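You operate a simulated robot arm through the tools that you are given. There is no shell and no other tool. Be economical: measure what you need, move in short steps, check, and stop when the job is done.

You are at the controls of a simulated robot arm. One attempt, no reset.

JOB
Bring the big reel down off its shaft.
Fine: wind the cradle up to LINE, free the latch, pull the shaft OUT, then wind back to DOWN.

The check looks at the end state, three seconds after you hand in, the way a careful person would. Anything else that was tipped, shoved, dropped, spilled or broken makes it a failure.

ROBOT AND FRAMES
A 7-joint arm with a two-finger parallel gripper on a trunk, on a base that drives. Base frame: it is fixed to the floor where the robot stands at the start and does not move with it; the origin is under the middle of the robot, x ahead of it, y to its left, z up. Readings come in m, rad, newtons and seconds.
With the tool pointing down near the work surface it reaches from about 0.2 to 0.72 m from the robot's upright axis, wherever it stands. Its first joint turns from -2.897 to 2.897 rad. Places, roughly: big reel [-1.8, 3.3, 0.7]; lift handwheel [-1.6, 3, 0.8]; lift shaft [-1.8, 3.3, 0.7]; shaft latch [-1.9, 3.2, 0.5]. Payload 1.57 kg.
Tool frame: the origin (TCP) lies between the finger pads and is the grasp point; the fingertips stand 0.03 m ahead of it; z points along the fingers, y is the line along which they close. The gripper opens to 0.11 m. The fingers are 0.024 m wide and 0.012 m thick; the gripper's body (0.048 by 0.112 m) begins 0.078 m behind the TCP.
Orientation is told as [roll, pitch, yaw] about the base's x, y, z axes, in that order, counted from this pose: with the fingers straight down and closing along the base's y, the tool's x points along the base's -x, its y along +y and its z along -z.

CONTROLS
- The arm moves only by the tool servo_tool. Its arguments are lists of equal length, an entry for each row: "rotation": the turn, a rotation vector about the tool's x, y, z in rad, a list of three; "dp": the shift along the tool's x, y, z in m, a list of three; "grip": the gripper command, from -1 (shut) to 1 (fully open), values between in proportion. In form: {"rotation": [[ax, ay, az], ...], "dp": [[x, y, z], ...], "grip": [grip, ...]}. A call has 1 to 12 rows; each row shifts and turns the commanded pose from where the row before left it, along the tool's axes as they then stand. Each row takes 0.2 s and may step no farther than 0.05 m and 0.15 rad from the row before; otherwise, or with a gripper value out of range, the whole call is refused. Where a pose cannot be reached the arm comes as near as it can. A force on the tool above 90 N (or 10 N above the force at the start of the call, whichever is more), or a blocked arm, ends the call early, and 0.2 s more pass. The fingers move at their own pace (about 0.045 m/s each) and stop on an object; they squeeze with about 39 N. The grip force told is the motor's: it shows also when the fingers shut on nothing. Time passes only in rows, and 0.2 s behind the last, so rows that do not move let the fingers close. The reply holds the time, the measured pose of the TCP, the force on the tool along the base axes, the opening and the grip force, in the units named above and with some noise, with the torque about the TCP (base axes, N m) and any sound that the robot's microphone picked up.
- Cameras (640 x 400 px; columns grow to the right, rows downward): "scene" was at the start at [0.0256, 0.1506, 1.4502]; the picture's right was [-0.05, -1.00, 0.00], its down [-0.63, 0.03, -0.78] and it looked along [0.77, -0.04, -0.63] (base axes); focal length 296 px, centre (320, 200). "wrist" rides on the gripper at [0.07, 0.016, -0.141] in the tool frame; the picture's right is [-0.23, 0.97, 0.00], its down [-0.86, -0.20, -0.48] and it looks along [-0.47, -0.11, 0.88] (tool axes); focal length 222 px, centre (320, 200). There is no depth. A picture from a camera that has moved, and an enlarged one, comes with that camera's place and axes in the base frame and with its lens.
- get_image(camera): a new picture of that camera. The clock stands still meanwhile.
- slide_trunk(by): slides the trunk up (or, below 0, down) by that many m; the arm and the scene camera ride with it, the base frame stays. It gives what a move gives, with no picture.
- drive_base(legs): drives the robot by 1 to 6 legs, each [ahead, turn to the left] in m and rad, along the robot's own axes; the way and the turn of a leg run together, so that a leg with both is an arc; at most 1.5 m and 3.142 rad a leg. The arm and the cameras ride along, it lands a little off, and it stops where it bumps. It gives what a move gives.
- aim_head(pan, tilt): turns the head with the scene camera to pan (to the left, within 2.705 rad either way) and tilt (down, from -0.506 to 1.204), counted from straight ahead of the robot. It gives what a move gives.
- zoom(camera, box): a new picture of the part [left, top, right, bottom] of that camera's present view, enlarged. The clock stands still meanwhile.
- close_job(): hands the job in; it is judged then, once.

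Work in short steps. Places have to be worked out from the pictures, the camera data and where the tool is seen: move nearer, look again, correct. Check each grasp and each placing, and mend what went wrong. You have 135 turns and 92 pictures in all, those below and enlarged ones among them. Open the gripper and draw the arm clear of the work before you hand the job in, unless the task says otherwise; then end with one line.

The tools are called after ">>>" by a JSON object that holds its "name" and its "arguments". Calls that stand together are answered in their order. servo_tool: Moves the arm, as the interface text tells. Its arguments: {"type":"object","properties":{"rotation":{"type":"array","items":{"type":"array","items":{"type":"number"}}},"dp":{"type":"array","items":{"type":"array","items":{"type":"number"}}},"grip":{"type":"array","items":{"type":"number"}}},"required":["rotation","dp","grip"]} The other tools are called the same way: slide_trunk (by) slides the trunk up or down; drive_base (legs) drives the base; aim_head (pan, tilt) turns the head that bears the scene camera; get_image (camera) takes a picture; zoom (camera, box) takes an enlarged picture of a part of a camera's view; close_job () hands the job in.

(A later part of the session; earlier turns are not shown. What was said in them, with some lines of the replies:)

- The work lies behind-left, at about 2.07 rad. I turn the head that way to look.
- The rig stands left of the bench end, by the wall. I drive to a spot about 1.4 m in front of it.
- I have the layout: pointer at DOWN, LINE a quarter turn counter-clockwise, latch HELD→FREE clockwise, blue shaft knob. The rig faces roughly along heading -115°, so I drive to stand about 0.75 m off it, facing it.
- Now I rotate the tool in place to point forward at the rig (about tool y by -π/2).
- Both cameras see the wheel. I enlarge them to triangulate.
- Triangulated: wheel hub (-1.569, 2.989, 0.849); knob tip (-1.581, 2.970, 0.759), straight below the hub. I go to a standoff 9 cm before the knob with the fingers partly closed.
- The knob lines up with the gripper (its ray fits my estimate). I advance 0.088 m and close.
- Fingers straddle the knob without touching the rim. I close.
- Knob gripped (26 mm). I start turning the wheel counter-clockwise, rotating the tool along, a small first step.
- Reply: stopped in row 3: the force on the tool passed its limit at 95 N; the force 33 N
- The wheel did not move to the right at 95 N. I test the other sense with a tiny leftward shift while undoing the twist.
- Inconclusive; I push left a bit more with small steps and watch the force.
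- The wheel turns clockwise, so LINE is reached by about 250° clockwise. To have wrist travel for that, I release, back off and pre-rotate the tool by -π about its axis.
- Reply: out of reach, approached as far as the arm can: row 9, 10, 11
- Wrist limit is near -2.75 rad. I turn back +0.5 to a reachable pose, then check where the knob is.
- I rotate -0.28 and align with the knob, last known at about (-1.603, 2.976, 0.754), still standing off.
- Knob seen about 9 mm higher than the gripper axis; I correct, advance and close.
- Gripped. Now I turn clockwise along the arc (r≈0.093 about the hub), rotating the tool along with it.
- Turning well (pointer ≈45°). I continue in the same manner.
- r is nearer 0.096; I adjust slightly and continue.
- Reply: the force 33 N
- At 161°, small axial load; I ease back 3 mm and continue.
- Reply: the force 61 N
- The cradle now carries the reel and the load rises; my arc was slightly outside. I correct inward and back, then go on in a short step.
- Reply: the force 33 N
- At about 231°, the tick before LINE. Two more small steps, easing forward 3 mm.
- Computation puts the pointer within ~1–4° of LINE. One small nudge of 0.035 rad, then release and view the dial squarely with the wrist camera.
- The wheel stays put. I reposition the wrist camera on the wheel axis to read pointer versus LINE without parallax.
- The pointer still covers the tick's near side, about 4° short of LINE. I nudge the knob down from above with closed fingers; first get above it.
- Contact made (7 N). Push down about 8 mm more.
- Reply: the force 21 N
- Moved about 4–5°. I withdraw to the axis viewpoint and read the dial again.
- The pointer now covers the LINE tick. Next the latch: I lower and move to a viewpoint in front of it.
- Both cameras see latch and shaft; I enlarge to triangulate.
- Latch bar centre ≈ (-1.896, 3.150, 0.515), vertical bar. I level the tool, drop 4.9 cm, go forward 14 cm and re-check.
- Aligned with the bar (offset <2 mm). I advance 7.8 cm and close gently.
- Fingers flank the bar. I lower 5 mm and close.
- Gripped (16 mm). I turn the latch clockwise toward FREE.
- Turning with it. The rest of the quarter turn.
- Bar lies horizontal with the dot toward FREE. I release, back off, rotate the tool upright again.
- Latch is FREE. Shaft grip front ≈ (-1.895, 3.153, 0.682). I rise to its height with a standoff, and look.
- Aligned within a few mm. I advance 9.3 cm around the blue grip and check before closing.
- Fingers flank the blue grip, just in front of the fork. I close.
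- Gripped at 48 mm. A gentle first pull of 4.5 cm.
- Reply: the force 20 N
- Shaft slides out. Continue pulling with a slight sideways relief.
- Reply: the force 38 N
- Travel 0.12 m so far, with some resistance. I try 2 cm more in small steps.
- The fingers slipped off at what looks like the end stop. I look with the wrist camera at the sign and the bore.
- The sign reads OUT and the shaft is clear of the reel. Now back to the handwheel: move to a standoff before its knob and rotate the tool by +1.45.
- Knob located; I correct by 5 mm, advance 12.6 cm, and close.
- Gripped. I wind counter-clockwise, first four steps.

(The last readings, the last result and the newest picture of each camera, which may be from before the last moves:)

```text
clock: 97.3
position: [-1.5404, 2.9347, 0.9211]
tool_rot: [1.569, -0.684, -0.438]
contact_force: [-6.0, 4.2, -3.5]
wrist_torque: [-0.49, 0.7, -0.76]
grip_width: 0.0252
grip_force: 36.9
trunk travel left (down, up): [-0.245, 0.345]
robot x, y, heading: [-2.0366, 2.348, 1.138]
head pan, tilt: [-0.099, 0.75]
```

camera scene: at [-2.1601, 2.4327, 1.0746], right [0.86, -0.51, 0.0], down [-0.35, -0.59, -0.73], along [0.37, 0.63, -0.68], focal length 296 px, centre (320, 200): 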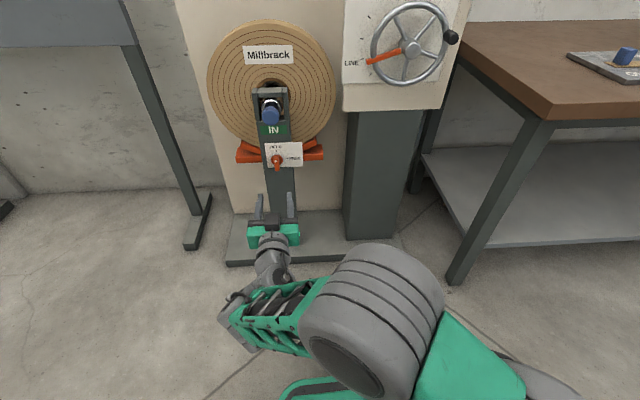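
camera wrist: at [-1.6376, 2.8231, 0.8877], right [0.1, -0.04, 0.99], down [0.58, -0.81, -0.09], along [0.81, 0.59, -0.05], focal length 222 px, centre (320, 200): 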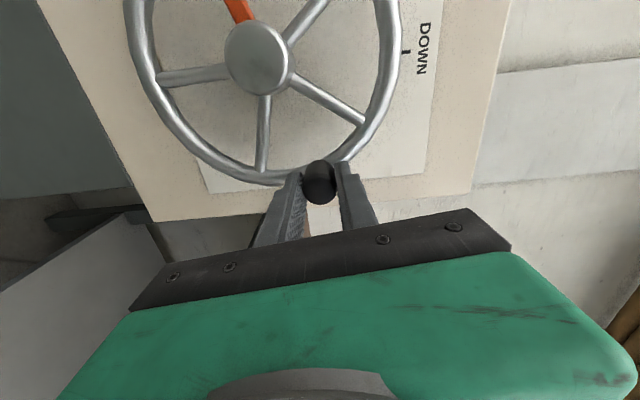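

Smooth, low force. Continue eight steps.

>>> {"name": "servo_tool", "arguments": {"rotation": [[0, 0, -0.14], [0, 0, -0.14], [0, 0, -0.14], [0, 0, -0.14], [0, 0, -0.14], [0, 0, -0.14], [0, 0, -0.14]], "dp": [[0.0032, 0.0125, 0], [0.0032, 0.0125, 0], [0.0032, 0.0125, 0], [0.0032, 0.0125, 0], [0.0032, 0.0125, 0], [0.0032, 0.0125, 0], [0.0032, 0.0125, 0]], "grip": [-1, -1, -1, -1, -1, -1, -1]}}

>>> {"name": "zoom", "arguments": {"camera": "scene", "box": [210, 20, 450, 220]}}

```text
clock: 98.9
position: [-1.6149, 2.9725, 0.9387]
tool_rot: [-1.515, -1.476, 2.645]
contact_force: [6.9, 16.4, -12.9]
wrist_torque: [-0.06, 0.45, -1.2]
grip_width: 0.0257
grip_force: 36.5
trunk travel left (down, up): [-0.245, 0.345]
robot x, y, heading: [-2.0332, 2.3549, 1.141]
head pan, tilt: [-0.099, 0.75]
```

```text
2.00 times, centred on (330, 120) of scene
camera zoom: at [-2.1588, 2.4356, 1.3144], right [0.86, -0.51, 0.0], down [-0.35, -0.59, -0.73], along [0.37, 0.63, -0.68], focal length 591 px, centre (300, 360)
```

zoom: 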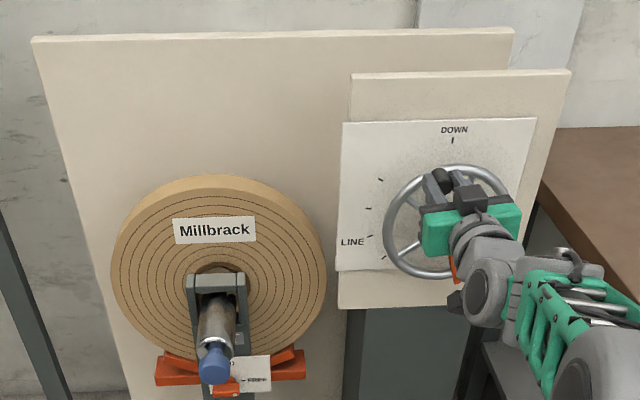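

The reel comes down with the cradle. Continue.

>>> {"name": "servo_tool", "arguments": {"rotation": [[0, 0, -0.14], [0, 0, -0.14], [0, 0, -0.14], [0, 0, -0.14], [0, 0, -0.14], [0, 0, -0.14], [0, 0, -0.14]], "dp": [[0.0026, 0.0126, 0], [0.0026, 0.0126, 0], [0.0026, 0.0126, 0], [0.0026, 0.0126, 0], [0.0026, 0.0126, 0], [0.0026, 0.0126, 0], [0.0026, 0.0126, 0]], "grip": [-1, -1, -1, -1, -1, -1, -1]}}

>>> {"name": "zoom", "arguments": {"camera": "scene", "box": [210, 20, 450, 220]}}

```text
clock: 100.5
position: [-1.6715, 3.0005, 0.8818]
tool_rot: [-1.567, -0.498, 2.694]
contact_force: [26.0, -6.4, -13.2]
wrist_torque: [0.57, -0.13, -0.99]
grip_width: 0.0254
grip_force: 36.8
trunk travel left (down, up): [-0.245, 0.345]
robot x, y, heading: [-2.0353, 2.3531, 1.14]
head pan, tilt: [-0.099, 0.75]
```

```text
2.00 times, centred on (330, 120) of scene
camera zoom: at [-2.157, 2.4336, 1.3148], right [0.86, -0.51, 0.0], down [-0.35, -0.59, -0.73], along [0.37, 0.63, -0.68], focal length 591 px, centre (300, 360)
```

zoom: 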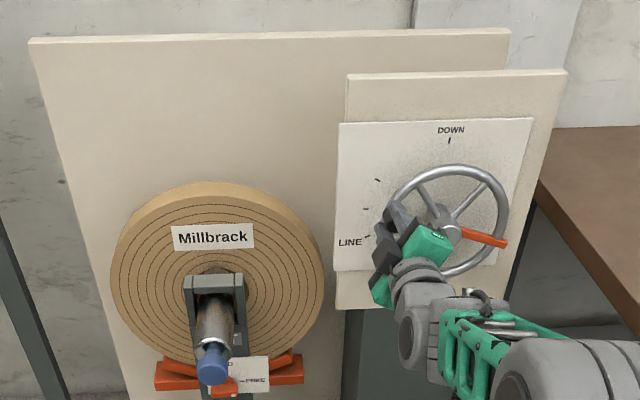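

Slightly outside the arc; correct inward and continue.

>>> {"name": "servo_tool", "arguments": {"rotation": [[0, 0, -0.14], [0, 0, -0.14], [0, 0, -0.14], [0, 0, -0.14], [0, 0, -0.14], [0, 0, -0.14]], "dp": [[0.0056, 0.0124, 0], [0.0052, 0.0124, 0], [0.0034, 0.0124, 0], [0.0034, 0.0124, 0], [0.0034, 0.0124, 0], [0.0034, 0.0124, 0]], "grip": [-1, -1, -1, -1, -1, -1]}}

```text
clock: 101.9
position: [-1.6627, 2.9933, 0.7989]
tool_rot: [-1.555, 0.342, 2.706]
contact_force: [-10.7, 20.0, -20.9]
wrist_torque: [0.23, 0.34, 1.04]
grip_width: 0.0249
grip_force: 36.8
trunk travel left (down, up): [-0.245, 0.345]
robot x, y, heading: [-2.0369, 2.3484, 1.139]
head pan, tilt: [-0.099, 0.75]
```

>>> {"name": "servo_tool", "arguments": {"rotation": [[0, 0, -0.13], [0, 0, -0.13], [0, 0, -0.13], [0, 0, -0.13]], "dp": [[0.0022, 0.0124, 0], [0.0025, 0.0124, 0], [0.004, 0.0123, 0], [0.004, 0.0123, 0]], "grip": [-1, -1, -1, -1]}}

>>> {"name": "zoom", "arguments": {"camera": "scene", "box": [210, 20, 450, 220]}}

```text
clock: 102.9
position: [-1.6289, 2.9772, 0.7674]
tool_rot: [-1.558, 0.864, 2.709]
contact_force: [-3.7, -3.8, -23.4]
wrist_torque: [-0.87, 0.95, -0.53]
grip_width: 0.025
grip_force: 36.3
trunk travel left (down, up): [-0.245, 0.345]
robot x, y, heading: [-2.0346, 2.3505, 1.136]
head pan, tilt: [-0.099, 0.75]
```

```text
2.00 times, centred on (330, 120) of scene
camera zoom: at [-2.1592, 2.4349, 1.3144], right [0.86, -0.51, 0.0], down [-0.35, -0.59, -0.73], along [0.37, 0.63, -0.68], focal length 591 px, centre (300, 360)
```

zoom: 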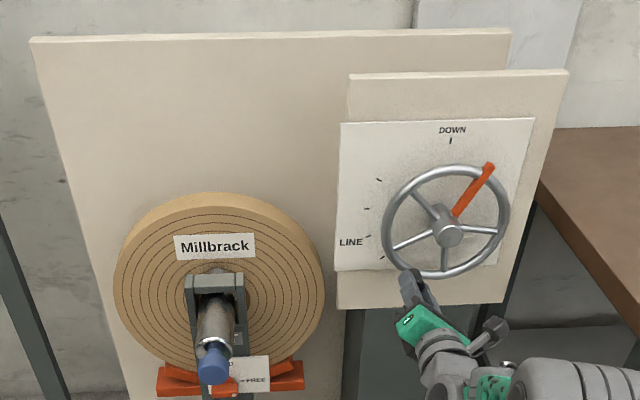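

About 27° left to DOWN. Three more steps with reduced wrist rotation.

>>> {"name": "servo_tool", "arguments": {"rotation": [[0, 0, -0.08], [0, 0, -0.08], [0, 0, -0.08]], "dp": [[0.0027, 0.0132, 0], [0.0046, 0.012, 0], [0.0053, 0.0117, 0]], "grip": [-1, -1, -1]}}

>>> {"name": "zoom", "arguments": {"camera": "scene", "box": [320, 60, 460, 180]}}

```text
clock: 103.7
position: [-1.5969, 2.9617, 0.7601]
tool_rot: [-1.564, 1.101, 2.708]
contact_force: [-7.9, -6.0, -14.5]
wrist_torque: [0.13, 0.25, -1.05]
grip_width: 0.024
grip_force: 36.6
trunk travel left (down, up): [-0.245, 0.345]
robot x, y, heading: [-2.0393, 2.3512, 1.141]
head pan, tilt: [-0.099, 0.75]
```

```text
3.33 times, centred on (390, 120) of scene
camera zoom: at [-2.1601, 2.4336, 1.3146], right [0.86, -0.51, 0.0], down [-0.35, -0.59, -0.73], along [0.37, 0.63, -0.68], focal length 985 px, centre (87, 467)
```

zoom: 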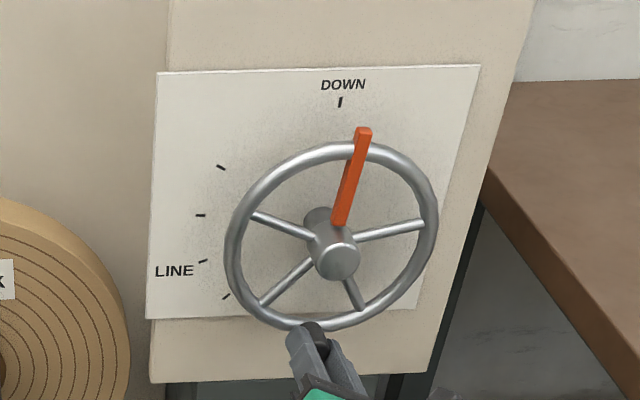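

About 5° left. I ease it to the DOWN stop.

>>> {"name": "servo_tool", "arguments": {"rotation": [[0, 0, 0], [0, 0, 0], [0, 0, 0]], "dp": [[0.0018, 0.0036, 0], [0.0018, 0.0036, 0], [0.0012, 0.0024, 0]], "grip": [-1, -1, -1]}}

>>> {"name": "zoom", "arguments": {"camera": "scene", "box": [320, 60, 460, 180]}}

```text
clock: 104.5
position: [-1.5901, 2.9581, 0.761]
tool_rot: [-1.565, 1.101, 2.707]
contact_force: [-22.7, -6.7, -14.2]
wrist_torque: [-0.29, -0.32, -0.73]
grip_width: 0.0249
grip_force: 36.4
trunk travel left (down, up): [-0.245, 0.345]
robot x, y, heading: [-2.0378, 2.3525, 1.137]
head pan, tilt: [-0.099, 0.75]
```

```text
3.33 times, centred on (390, 120) of scene
camera zoom: at [-2.1616, 2.4333, 1.3144], right [0.86, -0.51, 0.0], down [-0.34, -0.59, -0.73], along [0.37, 0.63, -0.68], focal length 985 px, centre (87, 467)
```

zoom: 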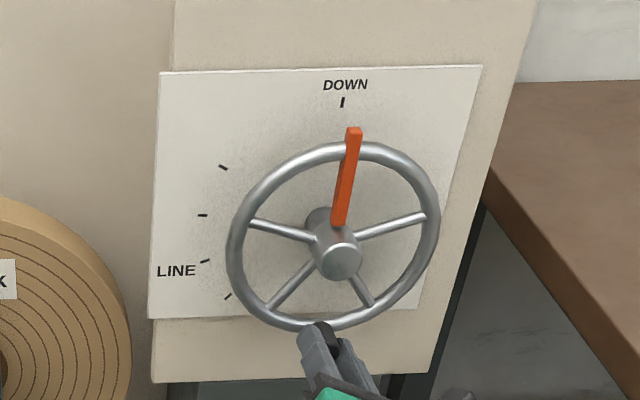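

>>> {"name": "servo_tool", "arguments": {"rotation": [[0, 0, 0], [0, 0, 0], [0, 0, 0]], "dp": [[0.0018, 0.0036, 0], [0.0009, 0.0018, 0], [0, 0, 0]], "grip": [-1, -1, -1]}}

>>> {"name": "zoom", "arguments": {"camera": "scene", "box": [320, 60, 460, 180]}}

```text
clock: 105.3
position: [-1.5885, 2.9578, 0.7607]
tool_rot: [-1.569, 1.1, 2.709]
contact_force: [-46.3, 3.7, -9.0]
wrist_torque: [-0.56, -0.22, -0.1]
grip_width: 0.0251
grip_force: 36.7
trunk travel left (down, up): [-0.245, 0.345]
robot x, y, heading: [-2.0419, 2.3479, 1.145]
head pan, tilt: [-0.099, 0.75]
```

```text
3.33 times, centred on (390, 120) of scene
camera zoom: at [-2.1644, 2.4333, 1.3141], right [0.86, -0.5, 0.0], down [-0.34, -0.59, -0.73], along [0.37, 0.63, -0.68], focal length 985 px, centre (87, 467)
```

zoom: 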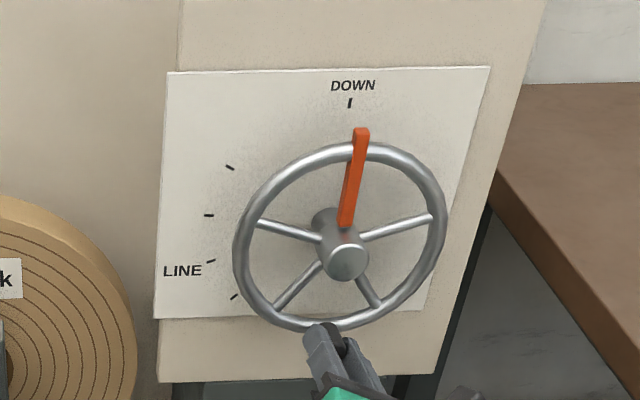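

It is against the DOWN stop. I open, withdraw straight back and check the whole rig.

>>> {"name": "servo_tool", "arguments": {"rotation": [[0, 0, 0], [0, 0, 0], [0, 0, 0], [0, 0, 0], [0, 0, 0], [0, 0, 0], [0, 0, 0], [0, 0, 0]], "dp": [[-0.0012, -0.0024, 0], [0, 0, 0], [0, 0, 0], [0, 0, -0.03], [0, 0, -0.04], [0, 0, -0.04], [0, 0, -0.04], [0, 0, -0.03]], "grip": [0.1, 0.1, 0.1, 0.1, 0.1, 0.1, 0.1, 0.1]}}

>>> {"name": "zoom", "arguments": {"camera": "scene", "box": [200, 40, 460, 230]}}

>>> {"name": "zoom", "arguments": {"camera": "scene", "box": [240, 100, 330, 220]}}

>>> {"name": "get_image", "arguments": {"camera": "wrist"}}

```text
clock: 107.1
position: [-1.6919, 2.862, 0.803]
tool_rot: [-1.54, 1.094, 2.717]
contact_force: [0.2, -0.8, -0.3]
wrist_torque: [-0.03, -0.03, -0.04]
grip_width: 0.0603
grip_force: 0.0
out of reach, approached as far as the arm can: row 5, 6, 7, 8
trunk travel left (down, up): [-0.245, 0.345]
robot x, y, heading: [-2.0369, 2.3502, 1.137]
head pan, tilt: [-0.099, 0.75]
```

```text
2.11 times, centred on (330, 135) of scene
camera zoom: at [-2.157, 2.4383, 1.3154], right [0.86, -0.51, 0.0], down [-0.35, -0.59, -0.73], along [0.37, 0.63, -0.69], focal length 622 px, centre (299, 337)
```

zoom: 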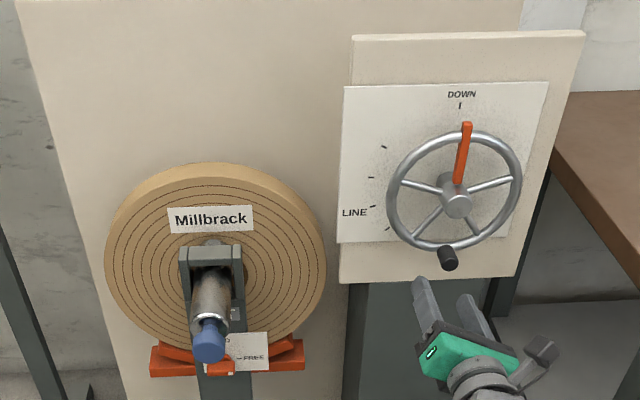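

```text
3.33 times, centred on (285, 160) of scene
camera zoom: at [-2.157, 2.4383, 1.3154], right [0.86, -0.51, 0.0], down [-0.35, -0.59, -0.73], along [0.37, 0.63, -0.69], focal length 985 px, centre (437, 333)
```

zoom: 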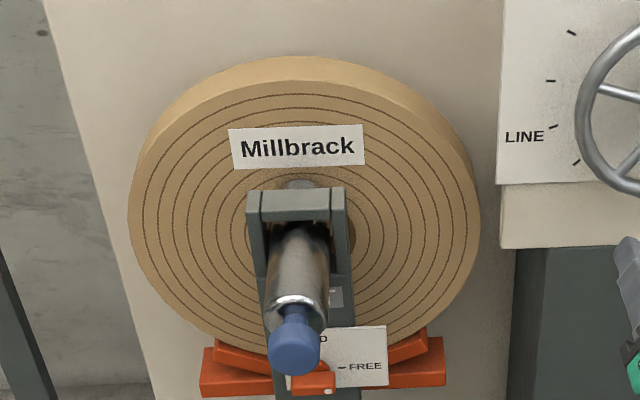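

```text
15 pictures are left
camera wrist: at [-1.7106, 2.7134, 0.8596], right [0.68, -0.34, -0.65], down [-0.73, -0.19, -0.66], along [0.1, 0.92, -0.38], focal length 222 px, centre (320, 200)
```

wrist: 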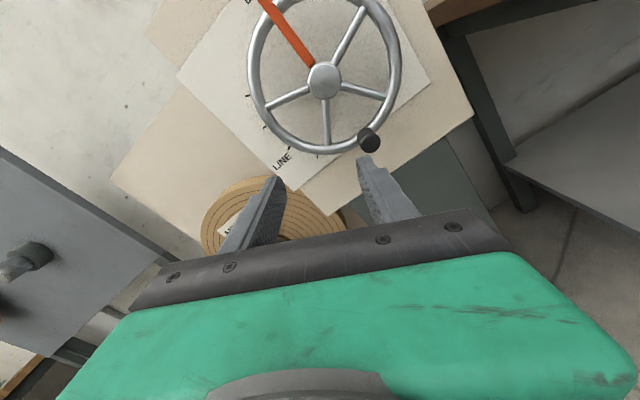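

Pointer at DOWN, reel low in the cradle, shaft OUT, latch FREE. I back the robot away to be clear.

>>> {"name": "drive_base", "arguments": {"legs": [[-0.3, 0]]}}

>>> {"name": "get_image", "arguments": {"camera": "scene"}}

```text
clock: 109.2
position: [-1.8201, 2.5989, 0.8038]
tool_rot: [-1.548, 1.1, 2.719]
contact_force: [-0.3, 0.0, -0.3]
wrist_torque: [0.01, -0.03, -0.03]
grip_width: 0.0603
grip_force: 0.0
trunk travel left (down, up): [-0.245, 0.345]
robot x, y, heading: [-2.1542, 2.0863, 1.141]
head pan, tilt: [-0.099, 0.75]
```

```text
14 pictures are left
camera scene: at [-2.2804, 2.1733, 1.314], right [0.86, -0.5, 0.0], down [-0.34, -0.59, -0.73], along [0.37, 0.63, -0.69], focal length 296 px, centre (320, 200)
```

scene: 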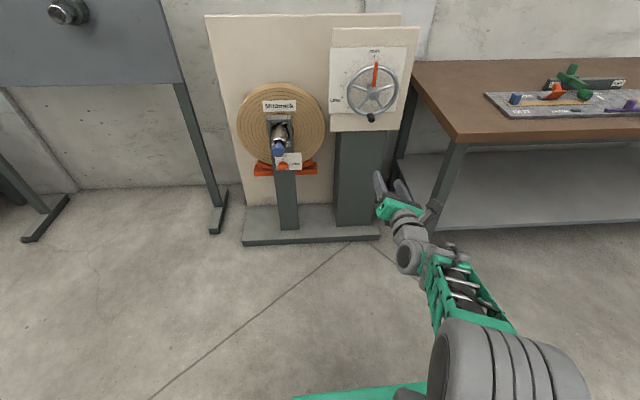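

All is in order and the arm is clear; I hand in.

>>> {"name": "close_job", "arguments": {}}

```text
The job is handed in.
```

The big reel is down off its shaft: the shaft is pulled OUT, the latch is at FREE, the handwheel is back at DOWN with the reel resting in the cradle, and the arm is clear.
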